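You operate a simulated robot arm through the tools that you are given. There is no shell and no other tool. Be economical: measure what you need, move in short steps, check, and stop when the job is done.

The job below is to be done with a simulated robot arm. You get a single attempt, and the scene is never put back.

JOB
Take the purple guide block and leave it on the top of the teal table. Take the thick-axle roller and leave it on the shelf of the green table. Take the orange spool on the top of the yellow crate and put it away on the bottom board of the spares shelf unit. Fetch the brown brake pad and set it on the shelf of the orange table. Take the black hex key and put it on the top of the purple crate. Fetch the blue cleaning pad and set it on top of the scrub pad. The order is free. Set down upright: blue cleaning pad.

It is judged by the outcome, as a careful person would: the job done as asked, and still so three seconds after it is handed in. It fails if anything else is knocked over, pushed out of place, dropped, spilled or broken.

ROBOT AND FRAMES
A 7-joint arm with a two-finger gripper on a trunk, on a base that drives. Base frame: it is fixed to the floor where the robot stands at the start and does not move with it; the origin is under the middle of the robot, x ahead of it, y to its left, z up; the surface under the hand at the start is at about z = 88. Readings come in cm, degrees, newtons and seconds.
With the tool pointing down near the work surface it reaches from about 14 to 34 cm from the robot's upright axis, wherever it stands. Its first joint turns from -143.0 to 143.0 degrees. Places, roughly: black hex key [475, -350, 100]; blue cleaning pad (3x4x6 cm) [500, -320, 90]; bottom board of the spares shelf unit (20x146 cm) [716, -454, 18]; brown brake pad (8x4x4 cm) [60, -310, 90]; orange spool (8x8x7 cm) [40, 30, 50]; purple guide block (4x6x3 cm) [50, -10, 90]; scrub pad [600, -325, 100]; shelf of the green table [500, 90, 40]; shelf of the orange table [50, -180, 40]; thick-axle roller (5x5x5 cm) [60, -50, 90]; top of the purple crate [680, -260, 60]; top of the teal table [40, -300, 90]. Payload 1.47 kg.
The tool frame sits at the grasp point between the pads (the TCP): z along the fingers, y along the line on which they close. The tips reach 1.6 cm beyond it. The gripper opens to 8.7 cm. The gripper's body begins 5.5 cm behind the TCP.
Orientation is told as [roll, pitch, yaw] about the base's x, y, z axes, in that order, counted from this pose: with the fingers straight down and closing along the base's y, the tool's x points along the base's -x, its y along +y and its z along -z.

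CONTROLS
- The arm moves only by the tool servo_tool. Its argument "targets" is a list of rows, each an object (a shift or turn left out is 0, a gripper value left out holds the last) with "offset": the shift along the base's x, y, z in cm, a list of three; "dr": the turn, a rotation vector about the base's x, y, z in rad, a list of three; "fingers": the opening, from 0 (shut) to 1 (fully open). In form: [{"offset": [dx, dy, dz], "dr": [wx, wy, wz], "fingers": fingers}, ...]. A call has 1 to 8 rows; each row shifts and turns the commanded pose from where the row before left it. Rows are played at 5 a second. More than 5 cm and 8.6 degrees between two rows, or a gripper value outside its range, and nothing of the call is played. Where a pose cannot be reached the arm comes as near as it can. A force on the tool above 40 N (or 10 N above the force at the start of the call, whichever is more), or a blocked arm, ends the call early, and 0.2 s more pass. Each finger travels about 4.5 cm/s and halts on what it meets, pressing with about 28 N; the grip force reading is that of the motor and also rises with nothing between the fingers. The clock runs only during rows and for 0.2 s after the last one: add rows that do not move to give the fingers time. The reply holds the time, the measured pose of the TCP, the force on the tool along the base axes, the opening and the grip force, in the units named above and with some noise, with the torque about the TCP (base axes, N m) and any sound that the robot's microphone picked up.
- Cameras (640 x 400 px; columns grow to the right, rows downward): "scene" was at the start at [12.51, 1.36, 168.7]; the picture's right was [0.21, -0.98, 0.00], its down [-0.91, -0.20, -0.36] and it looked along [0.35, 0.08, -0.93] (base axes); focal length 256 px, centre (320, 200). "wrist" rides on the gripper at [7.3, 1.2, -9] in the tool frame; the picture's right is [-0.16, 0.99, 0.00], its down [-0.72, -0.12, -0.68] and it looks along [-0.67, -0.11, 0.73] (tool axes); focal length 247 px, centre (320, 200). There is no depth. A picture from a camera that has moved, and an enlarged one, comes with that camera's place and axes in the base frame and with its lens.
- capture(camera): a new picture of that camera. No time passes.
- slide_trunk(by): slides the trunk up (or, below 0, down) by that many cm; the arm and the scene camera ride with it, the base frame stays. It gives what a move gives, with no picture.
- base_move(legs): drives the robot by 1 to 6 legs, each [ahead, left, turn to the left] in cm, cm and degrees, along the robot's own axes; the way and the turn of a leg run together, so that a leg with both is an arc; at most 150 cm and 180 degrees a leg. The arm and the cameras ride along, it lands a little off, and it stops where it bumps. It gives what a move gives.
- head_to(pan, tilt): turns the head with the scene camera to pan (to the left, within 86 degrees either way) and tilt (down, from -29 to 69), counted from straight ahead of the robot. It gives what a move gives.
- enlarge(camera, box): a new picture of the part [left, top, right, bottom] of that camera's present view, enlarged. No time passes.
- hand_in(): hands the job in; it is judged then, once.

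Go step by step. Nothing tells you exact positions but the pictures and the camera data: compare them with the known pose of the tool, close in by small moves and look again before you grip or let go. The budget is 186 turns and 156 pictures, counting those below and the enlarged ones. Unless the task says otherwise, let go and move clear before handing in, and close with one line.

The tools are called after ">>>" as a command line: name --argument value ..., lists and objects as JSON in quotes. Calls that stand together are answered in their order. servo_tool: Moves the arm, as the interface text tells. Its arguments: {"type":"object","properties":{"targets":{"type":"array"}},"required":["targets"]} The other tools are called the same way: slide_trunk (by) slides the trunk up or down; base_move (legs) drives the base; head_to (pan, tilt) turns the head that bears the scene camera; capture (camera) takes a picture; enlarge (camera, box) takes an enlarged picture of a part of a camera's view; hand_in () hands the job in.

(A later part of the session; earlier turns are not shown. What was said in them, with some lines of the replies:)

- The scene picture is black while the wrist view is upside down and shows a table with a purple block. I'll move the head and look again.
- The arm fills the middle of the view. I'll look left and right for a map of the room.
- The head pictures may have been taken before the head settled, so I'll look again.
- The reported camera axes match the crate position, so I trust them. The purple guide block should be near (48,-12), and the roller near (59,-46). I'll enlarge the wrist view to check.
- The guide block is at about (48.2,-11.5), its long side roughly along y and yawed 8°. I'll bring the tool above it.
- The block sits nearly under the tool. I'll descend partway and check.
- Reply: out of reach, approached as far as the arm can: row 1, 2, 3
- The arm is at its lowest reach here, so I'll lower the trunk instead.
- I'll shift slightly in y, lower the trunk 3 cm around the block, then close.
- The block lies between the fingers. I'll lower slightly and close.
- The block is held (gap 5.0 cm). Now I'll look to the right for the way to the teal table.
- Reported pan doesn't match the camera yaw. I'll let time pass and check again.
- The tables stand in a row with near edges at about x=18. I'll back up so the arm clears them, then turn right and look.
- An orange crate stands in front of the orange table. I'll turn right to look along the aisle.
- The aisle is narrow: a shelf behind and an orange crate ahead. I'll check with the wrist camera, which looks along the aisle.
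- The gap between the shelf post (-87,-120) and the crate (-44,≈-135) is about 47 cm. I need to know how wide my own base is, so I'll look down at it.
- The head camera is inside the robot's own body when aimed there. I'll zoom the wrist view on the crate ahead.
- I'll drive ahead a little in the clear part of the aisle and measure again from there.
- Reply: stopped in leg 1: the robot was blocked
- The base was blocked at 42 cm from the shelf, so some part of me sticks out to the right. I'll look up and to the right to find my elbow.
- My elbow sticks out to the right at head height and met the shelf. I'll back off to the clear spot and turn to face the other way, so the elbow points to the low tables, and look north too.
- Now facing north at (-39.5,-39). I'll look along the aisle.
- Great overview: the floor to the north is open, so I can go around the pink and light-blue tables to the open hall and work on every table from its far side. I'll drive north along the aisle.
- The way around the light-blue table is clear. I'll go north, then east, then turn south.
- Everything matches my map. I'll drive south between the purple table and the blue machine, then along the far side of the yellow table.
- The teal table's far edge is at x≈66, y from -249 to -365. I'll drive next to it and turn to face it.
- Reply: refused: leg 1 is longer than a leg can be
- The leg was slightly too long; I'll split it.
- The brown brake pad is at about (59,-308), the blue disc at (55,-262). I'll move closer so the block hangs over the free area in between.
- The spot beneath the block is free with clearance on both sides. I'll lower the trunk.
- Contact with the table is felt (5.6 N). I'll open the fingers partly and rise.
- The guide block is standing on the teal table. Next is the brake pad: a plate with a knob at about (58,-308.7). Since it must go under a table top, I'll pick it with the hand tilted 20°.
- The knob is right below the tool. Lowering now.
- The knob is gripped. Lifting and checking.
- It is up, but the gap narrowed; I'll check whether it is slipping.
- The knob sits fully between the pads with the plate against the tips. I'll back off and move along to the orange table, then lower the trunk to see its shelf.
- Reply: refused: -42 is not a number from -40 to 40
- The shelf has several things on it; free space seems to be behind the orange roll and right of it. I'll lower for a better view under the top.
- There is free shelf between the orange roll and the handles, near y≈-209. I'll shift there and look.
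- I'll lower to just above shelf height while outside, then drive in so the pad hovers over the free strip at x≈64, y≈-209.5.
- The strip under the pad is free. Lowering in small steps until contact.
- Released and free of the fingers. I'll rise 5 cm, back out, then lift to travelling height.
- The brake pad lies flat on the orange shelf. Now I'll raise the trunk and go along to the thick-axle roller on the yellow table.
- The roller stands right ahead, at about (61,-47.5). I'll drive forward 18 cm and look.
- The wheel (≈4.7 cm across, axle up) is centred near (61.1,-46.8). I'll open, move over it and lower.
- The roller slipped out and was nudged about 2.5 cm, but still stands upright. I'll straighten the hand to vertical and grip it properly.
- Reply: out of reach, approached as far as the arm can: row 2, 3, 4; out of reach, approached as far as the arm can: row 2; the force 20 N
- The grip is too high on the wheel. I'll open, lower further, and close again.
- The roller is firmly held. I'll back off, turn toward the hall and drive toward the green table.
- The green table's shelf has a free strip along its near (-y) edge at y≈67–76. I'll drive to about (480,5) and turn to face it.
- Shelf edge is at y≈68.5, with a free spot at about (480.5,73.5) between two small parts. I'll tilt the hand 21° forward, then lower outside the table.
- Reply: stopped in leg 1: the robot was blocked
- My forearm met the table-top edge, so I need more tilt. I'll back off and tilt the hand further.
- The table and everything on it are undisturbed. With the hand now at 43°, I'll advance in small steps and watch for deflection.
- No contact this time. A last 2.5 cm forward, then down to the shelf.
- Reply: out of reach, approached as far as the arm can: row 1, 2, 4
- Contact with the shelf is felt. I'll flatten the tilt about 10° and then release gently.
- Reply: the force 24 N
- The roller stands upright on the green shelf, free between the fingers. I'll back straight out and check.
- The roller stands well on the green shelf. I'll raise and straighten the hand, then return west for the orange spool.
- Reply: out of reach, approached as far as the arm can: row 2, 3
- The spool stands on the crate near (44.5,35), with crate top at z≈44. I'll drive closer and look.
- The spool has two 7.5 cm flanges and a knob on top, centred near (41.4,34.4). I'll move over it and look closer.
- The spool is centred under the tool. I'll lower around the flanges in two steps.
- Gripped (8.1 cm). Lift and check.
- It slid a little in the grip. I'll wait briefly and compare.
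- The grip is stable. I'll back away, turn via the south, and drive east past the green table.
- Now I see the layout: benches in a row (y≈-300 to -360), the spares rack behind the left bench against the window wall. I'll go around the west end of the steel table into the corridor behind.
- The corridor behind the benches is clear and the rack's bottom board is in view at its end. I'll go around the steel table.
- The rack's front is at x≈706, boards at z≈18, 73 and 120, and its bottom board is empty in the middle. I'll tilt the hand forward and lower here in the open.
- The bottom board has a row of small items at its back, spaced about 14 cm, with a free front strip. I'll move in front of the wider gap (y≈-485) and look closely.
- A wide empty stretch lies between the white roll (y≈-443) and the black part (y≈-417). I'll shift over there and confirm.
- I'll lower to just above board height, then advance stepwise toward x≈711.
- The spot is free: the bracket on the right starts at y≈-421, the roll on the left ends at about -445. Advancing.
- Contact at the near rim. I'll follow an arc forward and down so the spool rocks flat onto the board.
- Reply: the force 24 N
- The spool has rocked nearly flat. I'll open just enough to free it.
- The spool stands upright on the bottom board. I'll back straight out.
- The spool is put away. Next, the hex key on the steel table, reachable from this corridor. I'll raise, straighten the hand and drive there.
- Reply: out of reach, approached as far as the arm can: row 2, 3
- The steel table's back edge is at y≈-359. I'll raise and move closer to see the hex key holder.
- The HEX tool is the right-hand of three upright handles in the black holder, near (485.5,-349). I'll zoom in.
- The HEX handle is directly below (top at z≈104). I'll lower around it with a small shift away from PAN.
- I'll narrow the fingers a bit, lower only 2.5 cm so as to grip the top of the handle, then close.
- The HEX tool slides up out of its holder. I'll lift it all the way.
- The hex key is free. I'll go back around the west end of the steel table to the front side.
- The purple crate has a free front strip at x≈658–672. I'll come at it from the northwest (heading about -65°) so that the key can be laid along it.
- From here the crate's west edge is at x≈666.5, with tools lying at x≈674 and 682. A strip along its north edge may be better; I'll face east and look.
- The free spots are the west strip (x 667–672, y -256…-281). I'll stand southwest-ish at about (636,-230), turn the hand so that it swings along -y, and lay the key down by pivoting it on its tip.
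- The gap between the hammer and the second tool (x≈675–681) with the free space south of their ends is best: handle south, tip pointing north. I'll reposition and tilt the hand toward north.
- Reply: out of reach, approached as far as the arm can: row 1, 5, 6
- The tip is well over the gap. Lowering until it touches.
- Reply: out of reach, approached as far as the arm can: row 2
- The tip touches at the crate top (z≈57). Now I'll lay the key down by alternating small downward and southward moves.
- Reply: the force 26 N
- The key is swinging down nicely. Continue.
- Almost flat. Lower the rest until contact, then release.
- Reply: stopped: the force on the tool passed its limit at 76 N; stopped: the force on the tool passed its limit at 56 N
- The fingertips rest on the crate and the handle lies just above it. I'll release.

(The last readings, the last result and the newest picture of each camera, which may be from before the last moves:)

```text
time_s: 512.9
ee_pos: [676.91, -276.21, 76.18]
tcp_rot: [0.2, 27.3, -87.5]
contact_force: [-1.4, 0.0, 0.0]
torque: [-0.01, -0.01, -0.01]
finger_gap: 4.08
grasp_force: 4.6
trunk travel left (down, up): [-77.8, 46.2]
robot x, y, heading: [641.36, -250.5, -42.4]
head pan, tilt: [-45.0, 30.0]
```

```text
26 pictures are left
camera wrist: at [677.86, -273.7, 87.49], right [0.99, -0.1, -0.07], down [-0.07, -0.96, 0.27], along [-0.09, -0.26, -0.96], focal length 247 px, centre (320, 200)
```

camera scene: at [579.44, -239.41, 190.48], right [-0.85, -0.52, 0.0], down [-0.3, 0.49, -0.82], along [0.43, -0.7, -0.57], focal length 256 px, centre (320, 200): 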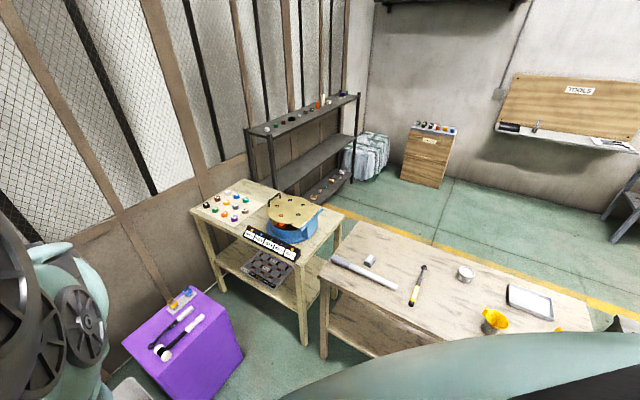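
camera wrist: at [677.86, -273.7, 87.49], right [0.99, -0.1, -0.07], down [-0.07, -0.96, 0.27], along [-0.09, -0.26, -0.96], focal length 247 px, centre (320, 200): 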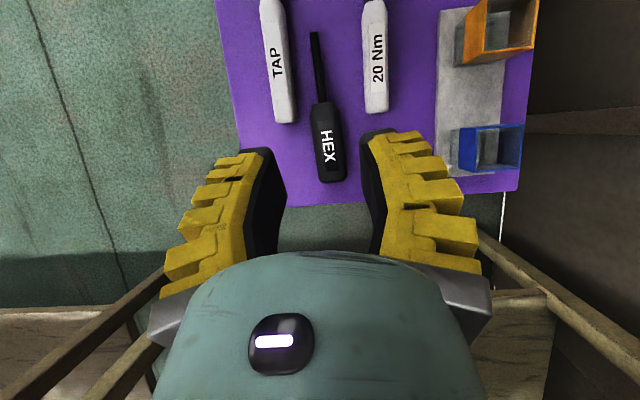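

The hex key lies on the crate top. Last: the blue cleaning pad. I'll raise, straighten the hand and drive along the front of the benches.

>>> slide_trunk --by 36

>>> servo_tool --targets '[{"dr": [-0.07, 0, 0.12]}, {"dr": [-0.07, 0, 0.12]}, {"dr": [-0.08, 0, 0.12]}, {"dr": [-0.08, 0, 0.12]}, {"dr": [-0.08, 0, 0.12]}, {"dr": [-0.08, 0, 0.1]}, {"dr": [0, 0, 0.1]}]'

>>> base_move --legs '[[0, 0, -47.6], [0, -70, 0], [0, -72, 0]]'

>>> capture --camera "wrist"

```text
time_s: 516.4
ee_pos: [676.95, -276.18, 112.1]
tcp_rot: [0.2, 27.3, -87.4]
contact_force: [0.2, 0.3, -0.5]
torque: [-0.02, 0.0, -0.02]
finger_gap: 4.05
grasp_force: 4.5
trunk travel left (down, up): [-113.8, 10.2]
robot x, y, heading: [641.32, -249.96, -42.1]
head pan, tilt: [-45.0, 30.0]
```

```text
time_s: 518.0
ee_pos: [676.98, -276.03, 112.16]
tcp_rot: [-9.9, 3.5, -43.5]
contact_force: [0.3, 0.1, -0.6]
torque: [-0.01, -0.01, 0.01]
finger_gap: 4.09
grasp_force: 4.5
trunk travel left (down, up): [-113.8, 10.2]
robot x, y, heading: [641.46, -250.35, -42.2]
head pan, tilt: [-45.0, 30.0]
```

```text
time_s: 527.3
ee_pos: [508.59, -296.08, 112.07]
tcp_rot: [-10.0, 3.5, -90.8]
contact_force: [-0.8, -0.5, 0.5]
torque: [-0.01, 0.01, 0.0]
finger_gap: 4.06
grasp_force: 4.2
trunk travel left (down, up): [-113.8, 10.2]
robot x, y, heading: [503.22, -252.11, -89.4]
head pan, tilt: [-45.0, 30.0]
```

```text
25 pictures are left
camera wrist: at [511.36, -289.31, 121.23], right [0.97, -0.16, -0.18], down [-0.01, -0.76, 0.64], along [-0.24, -0.62, -0.74], focal length 247 px, centre (320, 200)
```

wrist: 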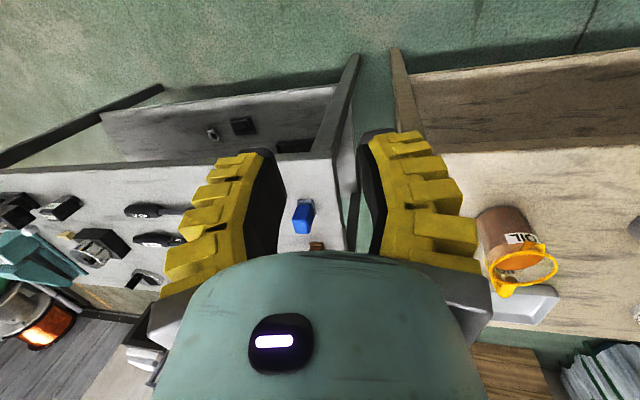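

The blue pad stands at about (498,-318). I'll level the hand and move closer.

>>> servo_tool --targets '[{"dr": [-0.03, -0.09, 0], "fingers": 0.7}, {"dr": [-0.03, -0.09, 0]}, {"fingers": 0.7}]'

>>> base_move --legs '[[12, -10, 0]]'

>>> capture --camera "wrist"

```text
time_s: 528.1
ee_pos: [508.67, -295.97, 112.13]
tcp_rot: [0.4, 0.3, -90.4]
contact_force: [-0.5, 0.4, 0.2]
torque: [0.01, -0.02, 0.02]
finger_gap: 6.53
grasp_force: 3.3
trunk travel left (down, up): [-113.8, 10.2]
robot x, y, heading: [503.42, -251.93, -89.3]
head pan, tilt: [-45.0, 30.0]
```

```text
time_s: 529.5
ee_pos: [498.78, -307.83, 112.16]
tcp_rot: [0.4, 0.2, -90.6]
contact_force: [0.5, -0.4, -0.1]
torque: [0.04, 0.0, 0.02]
finger_gap: 6.55
grasp_force: 3.3
trunk travel left (down, up): [-113.8, 10.2]
robot x, y, heading: [493.28, -263.85, -89.3]
head pan, tilt: [-45.0, 30.0]
```

```text
24 pictures are left
camera wrist: at [499.84, -300.55, 121.24], right [0.99, -0.17, 0.0], down [-0.13, -0.72, 0.68], along [-0.11, -0.67, -0.74], focal length 247 px, centre (320, 200)
```

wrist: 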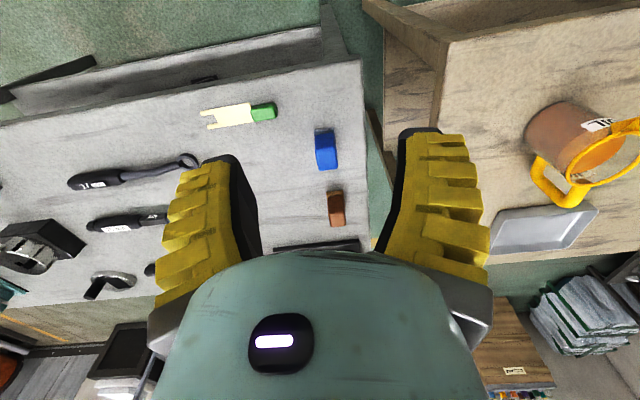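

>>> enlarge --camera "wrist" --box '[280, 100, 380, 180]'

```text
5.00 times, centred on (330, 140) of wrist
camera zoom: at [499.84, -300.55, 121.24], right [0.99, -0.17, 0.0], down [-0.13, -0.72, 0.68], along [-0.11, -0.67, -0.74], focal length 1235 px, centre (270, 500)
```

zoom: 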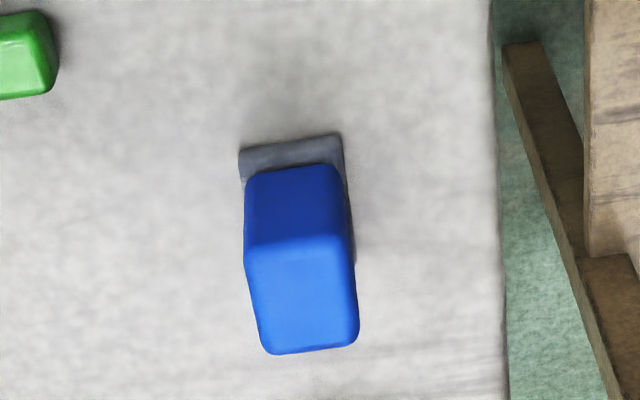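

The pad stands upright at about (497.8,-318.6), 3 cm wide in x, 6 cm tall. I'll move over it and lower.

>>> base_move --legs '[[10.9, -0.9, 0]]'

>>> slide_trunk --by -14.5

>>> capture --camera "wrist"

```text
time_s: 530.7
ee_pos: [497.89, -318.8, 112.18]
tcp_rot: [0.3, 0.2, -90.7]
contact_force: [0.2, -0.2, 0.6]
torque: [0.02, 0.03, 0.03]
finger_gap: 6.55
grasp_force: 3.0
trunk travel left (down, up): [-113.8, 10.2]
robot x, y, heading: [492.61, -274.93, -89.7]
head pan, tilt: [-45.0, 30.0]
```

```text
time_s: 532.4
ee_pos: [497.84, -318.95, 97.69]
tcp_rot: [0.3, 0.2, -90.7]
contact_force: [0.6, -0.3, -0.3]
torque: [0.01, -0.04, 0.0]
finger_gap: 6.55
grasp_force: 2.4
trunk travel left (down, up): [-99.3, 24.7]
robot x, y, heading: [492.75, -274.92, -89.6]
head pan, tilt: [-45.0, 30.0]
```

```text
22 pictures are left
camera wrist: at [498.93, -311.63, 106.75], right [0.99, -0.17, 0.0], down [-0.13, -0.72, 0.68], along [-0.11, -0.67, -0.74], focal length 247 px, centre (320, 200)
```

wrist: 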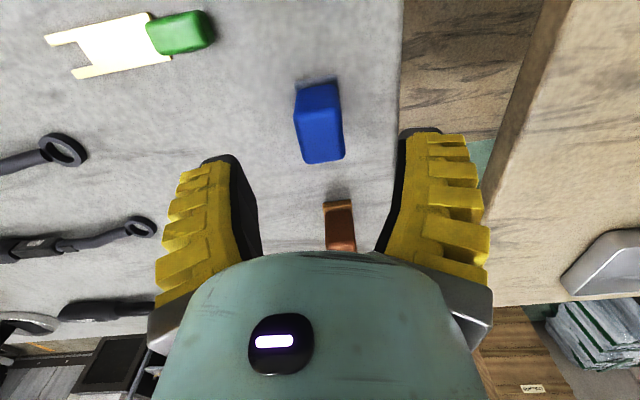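

>>> slide_trunk --by -6

>>> servo_tool --targets '[{"fingers": 0}, {"fingers": 0}, {"fingers": 0}, {"fingers": 0}, {"fingers": 0}]'

>>> slide_trunk --by 20

>>> capture --camera "wrist"

```text
time_s: 533.4
ee_pos: [497.85, -318.83, 91.74]
tcp_rot: [0.3, 0.3, -90.7]
contact_force: [-0.1, -0.4, 0.6]
torque: [0.02, 0.0, -0.02]
finger_gap: 6.54
grasp_force: 3.3
trunk travel left (down, up): [-93.3, 30.7]
robot x, y, heading: [492.57, -275.52, -89.6]
head pan, tilt: [-45.0, 30.0]
```

```text
time_s: 534.6
ee_pos: [497.84, -318.92, 91.82]
tcp_rot: [0.3, 0.2, -90.7]
contact_force: [-0.5, 4.8, 15.2]
torque: [0.12, 0.02, 0.05]
finger_gap: 2.39
grasp_force: 28.2
trunk travel left (down, up): [-93.3, 30.7]
robot x, y, heading: [492.66, -274.76, -89.8]
head pan, tilt: [-45.0, 30.0]
```

```text
time_s: 536.8
ee_pos: [497.91, -318.92, 111.61]
tcp_rot: [0.2, 0.2, -90.6]
contact_force: [-0.5, 0.0, -0.8]
torque: [-0.01, 0.03, 0.02]
finger_gap: 1.77
grasp_force: 28.1
trunk travel left (down, up): [-113.3, 10.7]
robot x, y, heading: [492.68, -275.34, -89.5]
head pan, tilt: [-45.0, 30.0]
```

```text
21 pictures are left
camera wrist: at [498.93, -311.62, 120.73], right [0.99, -0.17, 0.0], down [-0.13, -0.72, 0.68], along [-0.11, -0.67, -0.74], focal length 247 px, centre (320, 200)
```

wrist: 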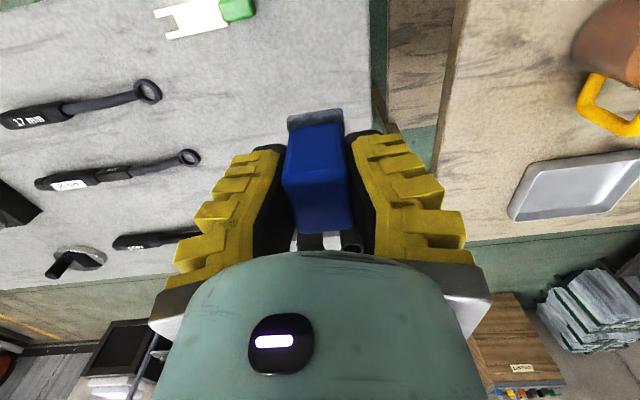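

The pad is held upright. I'll back off and move along to the scrub pad near (602,-328).

>>> base_move --legs '[[-20, 0, -0.4], [0, 103, 0]]'

>>> capture --camera "wrist"

```text
time_s: 543.2
ee_pos: [600.09, -299.25, 111.7]
tcp_rot: [0.3, 0.3, -90.9]
contact_force: [-0.3, -0.5, -0.7]
torque: [0.02, 0.02, 0.0]
finger_gap: 1.8
grasp_force: 28.3
trunk travel left (down, up): [-113.3, 10.7]
robot x, y, heading: [595.08, -255.17, -89.7]
head pan, tilt: [-45.0, 30.0]
```

```text
20 pictures are left
camera wrist: at [601.16, -291.85, 120.74], right [0.99, -0.17, 0.0], down [-0.13, -0.72, 0.68], along [-0.11, -0.67, -0.74], focal length 247 px, centre (320, 200)
```

wrist: 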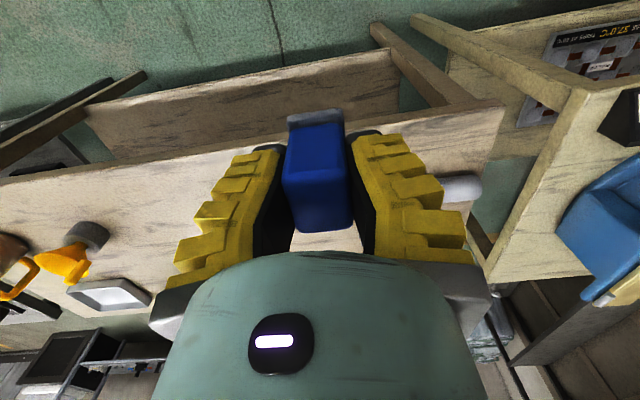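

The hand hides the target; I'll shift right so that it shows beside the fingers.

>>> base_move --legs '[[6, -26, 0]]'

>>> capture --camera "wrist"

```text
time_s: 545.1
ee_pos: [574.38, -305.47, 111.67]
tcp_rot: [0.3, 0.2, -90.4]
contact_force: [-0.7, 0.2, -1.0]
torque: [0.03, 0.01, 0.01]
finger_gap: 1.79
grasp_force: 28.7
trunk travel left (down, up): [-113.3, 10.7]
robot x, y, heading: [569.13, -261.77, -89.3]
head pan, tilt: [-45.0, 30.0]
```

```text
19 pictures are left
camera wrist: at [575.43, -298.11, 120.74], right [0.99, -0.17, 0.0], down [-0.13, -0.73, 0.68], along [-0.11, -0.67, -0.74], focal length 247 px, centre (320, 200)
```

wrist: 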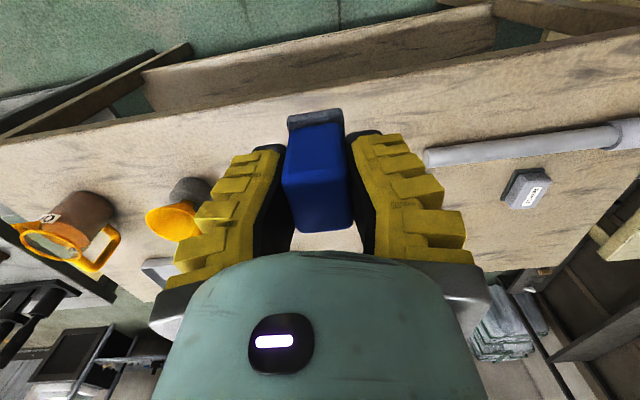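

>>> enlarge --camera "wrist" --box '[420, 110, 640, 250]'

```text
2.86 times, centred on (530, 180) of wrist
camera zoom: at [575.43, -298.11, 120.74], right [0.99, -0.17, 0.0], down [-0.13, -0.73, 0.68], along [-0.11, -0.67, -0.74], focal length 706 px, centre (-280, 257)
```

zoom: 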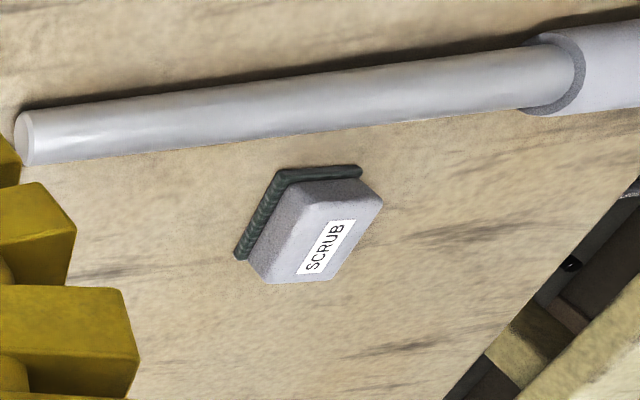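

The scrub pad's top is at about (605,-330.4), z≈90.4, oriented along y. I'll move the blue pad over it.

>>> base_move --legs '[[0, 30.5, -0.5], [25.2, 0, 0]]'

>>> capture --camera "wrist"

```text
time_s: 548.7
ee_pos: [605.42, -330.6, 111.6]
tcp_rot: [0.3, 0.2, -90.5]
contact_force: [-0.6, 0.4, -1.4]
torque: [0.01, 0.01, 0.0]
finger_gap: 1.81
grasp_force: 28.3
trunk travel left (down, up): [-113.3, 10.7]
robot x, y, heading: [599.98, -286.7, -89.3]
head pan, tilt: [-45.0, 30.0]
```

```text
17 pictures are left
camera wrist: at [606.48, -323.3, 120.74], right [0.99, -0.17, 0.01], down [-0.13, -0.73, 0.68], along [-0.11, -0.67, -0.74], focal length 247 px, centre (320, 200)
```

wrist: 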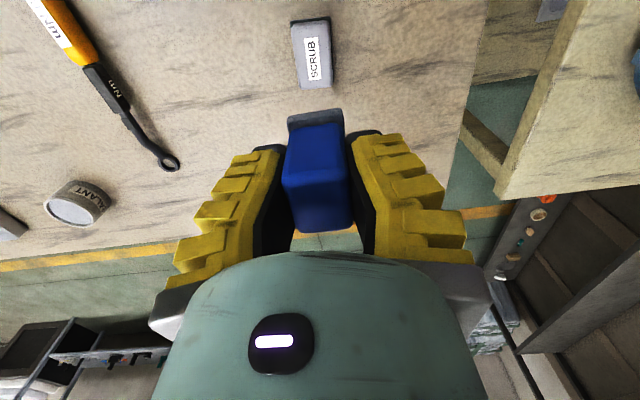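

>>> servo_tool --targets '[{"offset": [-0.7, 1.1, 0], "fingers": 0}, {"fingers": 0}]'

>>> slide_trunk --by -13

>>> capture --camera "wrist"

```text
time_s: 549.3
ee_pos: [604.6, -329.72, 111.74]
tcp_rot: [0.4, 0.2, -90.4]
contact_force: [0.0, 0.4, -0.4]
torque: [0.0, -0.01, -0.03]
finger_gap: 1.79
grasp_force: 27.7
trunk travel left (down, up): [-113.3, 10.7]
robot x, y, heading: [600.21, -287.08, -89.3]
head pan, tilt: [-45.0, 30.0]
```

```text
time_s: 550.9
ee_pos: [604.65, -329.5, 98.61]
tcp_rot: [0.3, 0.2, -90.5]
contact_force: [1.1, 0.2, -0.4]
torque: [0.01, 0.03, -0.02]
finger_gap: 1.8
grasp_force: 28.7
trunk travel left (down, up): [-100.3, 23.7]
robot x, y, heading: [599.94, -287.21, -89.5]
head pan, tilt: [-45.0, 30.0]
```

```text
16 pictures are left
camera wrist: at [605.74, -322.31, 107.73], right [0.99, -0.17, 0.01], down [-0.13, -0.73, 0.68], along [-0.11, -0.67, -0.74], focal length 247 px, centre (320, 200)
```

wrist: 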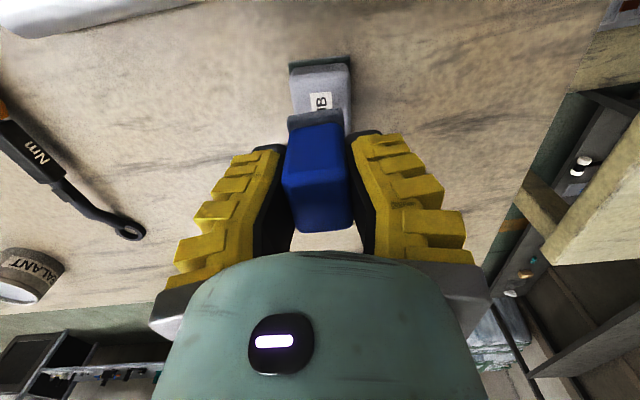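

>>> servo_tool --targets '[{"offset": [0.3, 0, 0], "fingers": 0}]'

>>> slide_trunk --by -3.4

>>> capture --camera "wrist"

```text
time_s: 551.3
ee_pos: [605.01, -329.52, 98.64]
tcp_rot: [0.3, 0.2, -90.5]
contact_force: [0.1, -0.7, 0.0]
torque: [-0.03, 0.01, 0.04]
finger_gap: 1.81
grasp_force: 28.4
trunk travel left (down, up): [-100.3, 23.7]
robot x, y, heading: [600.24, -286.69, -89.7]
head pan, tilt: [-45.0, 30.0]
```

```text
time_s: 552.0
ee_pos: [604.92, -329.66, 95.27]
tcp_rot: [0.3, 0.1, -90.5]
contact_force: [0.0, 0.4, -0.5]
torque: [0.01, -0.01, 0.01]
finger_gap: 1.78
grasp_force: 27.9
trunk travel left (down, up): [-96.9, 27.1]
robot x, y, heading: [600.39, -286.83, -89.6]
head pan, tilt: [-45.0, 30.0]
```

```text
15 pictures are left
camera wrist: at [606.04, -322.28, 104.31], right [0.99, -0.17, 0.0], down [-0.13, -0.73, 0.68], along [-0.11, -0.67, -0.74], focal length 247 px, centre (320, 200)
```

wrist: 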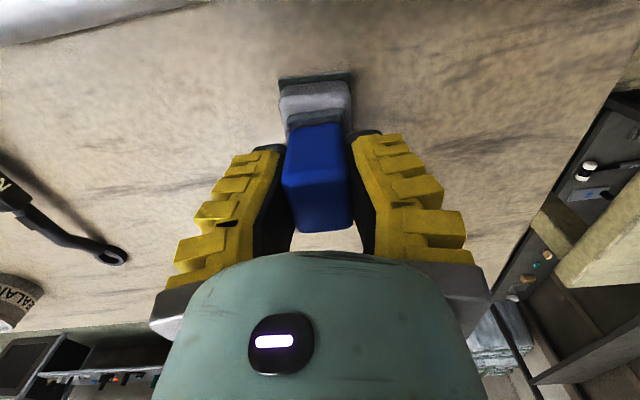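

The pad is well centred above the scrub pad. Lowering gently to contact.

>>> slide_trunk --by -0.8

>>> slide_trunk --by -0.5

>>> enlarge --camera "wrist" --box '[240, 60, 400, 180]'

```text
time_s: 552.6
ee_pos: [605.03, -329.62, 94.41]
tcp_rot: [0.4, 0.2, -90.5]
contact_force: [0.0, 5.2, 26.6]
torque: [0.15, 0.0, -0.01]
finger_gap: 3.29
grasp_force: 28.2
trunk travel left (down, up): [-96.1, 27.9]
robot x, y, heading: [600.06, -287.04, -89.2]
head pan, tilt: [-45.0, 30.0]
```

```text
time_s: 553.1
ee_pos: [605.04, -329.67, 93.98]
tcp_rot: [0.4, 0.2, -90.5]
contact_force: [0.7, 6.3, 32.6]
torque: [0.13, -0.02, 0.01]
finger_gap: 4.27
grasp_force: 28.0
trunk travel left (down, up): [-95.6, 28.4]
robot x, y, heading: [600.21, -286.81, -89.5]
head pan, tilt: [-45.0, 30.0]
```

```text
3.33 times, centred on (320, 120) of wrist
camera zoom: at [606.08, -322.41, 103.08], right [0.99, -0.17, 0.01], down [-0.13, -0.72, 0.68], along [-0.11, -0.67, -0.74], focal length 823 px, centre (320, 467)
```

zoom: 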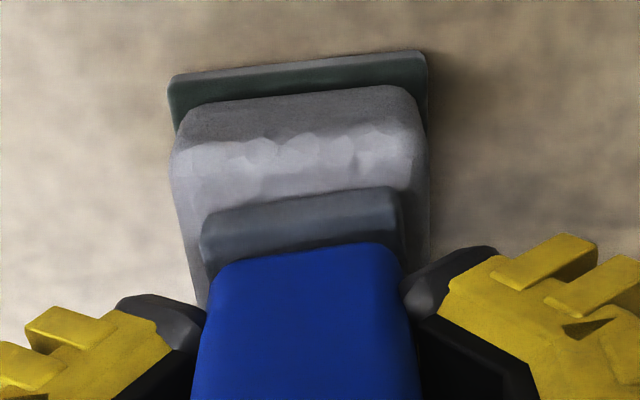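

The pad is seated on the scrub pad. I'll relax slightly and release.

>>> slide_trunk --by 0.5

>>> servo_tool --targets '[{"fingers": 0.35}, {"fingers": 0.45}, {"fingers": 0.55}, {"fingers": 0.6}, {"fingers": 0.6}]'

>>> capture --camera "wrist"

```text
time_s: 553.7
ee_pos: [605.08, -329.66, 94.49]
tcp_rot: [0.3, 0.1, -90.5]
contact_force: [0.5, 3.0, 25.2]
torque: [0.07, -0.02, -0.03]
finger_gap: 3.27
grasp_force: 28.3
trunk travel left (down, up): [-96.1, 27.9]
robot x, y, heading: [600.32, -286.75, -89.5]
head pan, tilt: [-45.0, 30.0]
```

```text
time_s: 554.9
ee_pos: [604.91, -329.63, 94.52]
tcp_rot: [0.2, 0.2, -90.4]
contact_force: [0.2, 0.1, 0.3]
torque: [0.0, -0.01, 0.04]
finger_gap: 5.75
grasp_force: 3.8
trunk travel left (down, up): [-96.1, 27.9]
robot x, y, heading: [600.25, -287.12, -89.6]
head pan, tilt: [-45.0, 30.0]
```

```text
13 pictures are left
camera wrist: at [606.04, -322.27, 103.51], right [0.99, -0.17, 0.01], down [-0.13, -0.73, 0.68], along [-0.11, -0.67, -0.74], focal length 247 px, centre (320, 200)
```

wrist: 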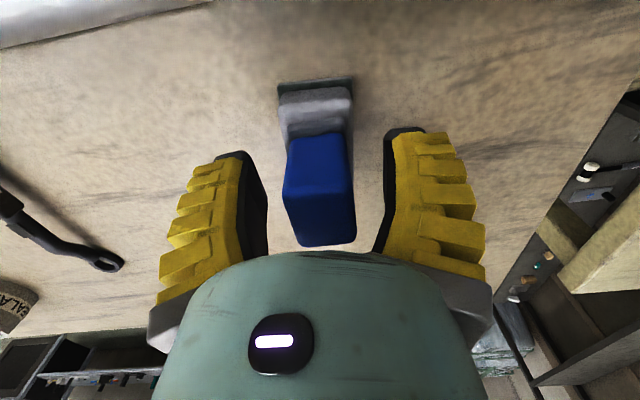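

The pad stands upright by itself on the scrub pad. I'll rise straight up, back away and look once more.

>>> slide_trunk --by 16

>>> base_move --legs '[[-14, 0, 0]]'

>>> capture --camera "wrist"

```text
time_s: 556.7
ee_pos: [604.95, -329.54, 110.45]
tcp_rot: [0.2, 0.1, -90.4]
contact_force: [-0.3, 0.3, 0.4]
torque: [-0.02, 0.01, -0.01]
finger_gap: 5.74
grasp_force: 3.6
trunk travel left (down, up): [-112.1, 11.9]
robot x, y, heading: [600.02, -286.66, -89.5]
head pan, tilt: [-45.0, 30.0]
```

```text
time_s: 558.1
ee_pos: [604.89, -315.37, 110.44]
tcp_rot: [0.2, 0.1, -90.5]
contact_force: [-0.3, 0.2, -0.5]
torque: [0.0, 0.02, 0.0]
finger_gap: 5.74
grasp_force: 3.6
trunk travel left (down, up): [-112.1, 11.9]
robot x, y, heading: [599.96, -272.72, -89.4]
head pan, tilt: [-45.0, 30.0]
```

```text
12 pictures are left
camera wrist: at [605.94, -308.09, 119.51], right [0.99, -0.17, 0.01], down [-0.13, -0.73, 0.68], along [-0.11, -0.67, -0.74], focal length 247 px, centre (320, 200)
```

wrist: 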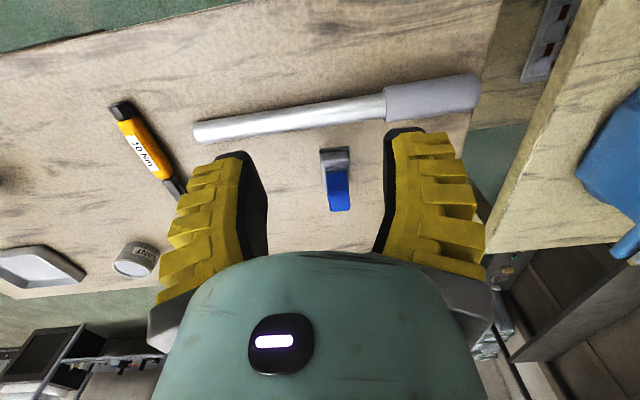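

All six things are in place, and the blue pad stands upright on the scrub pad. Handing in.

>>> hand_in

```text
The job is handed in.
```

All six items were moved to where you asked, and the blue cleaning pad is upright on the scrub pad. My elbow touched the storage shelf near the start, and my forearm touched the green table's edge. In the pictures I saw nothing out of place after either touch.
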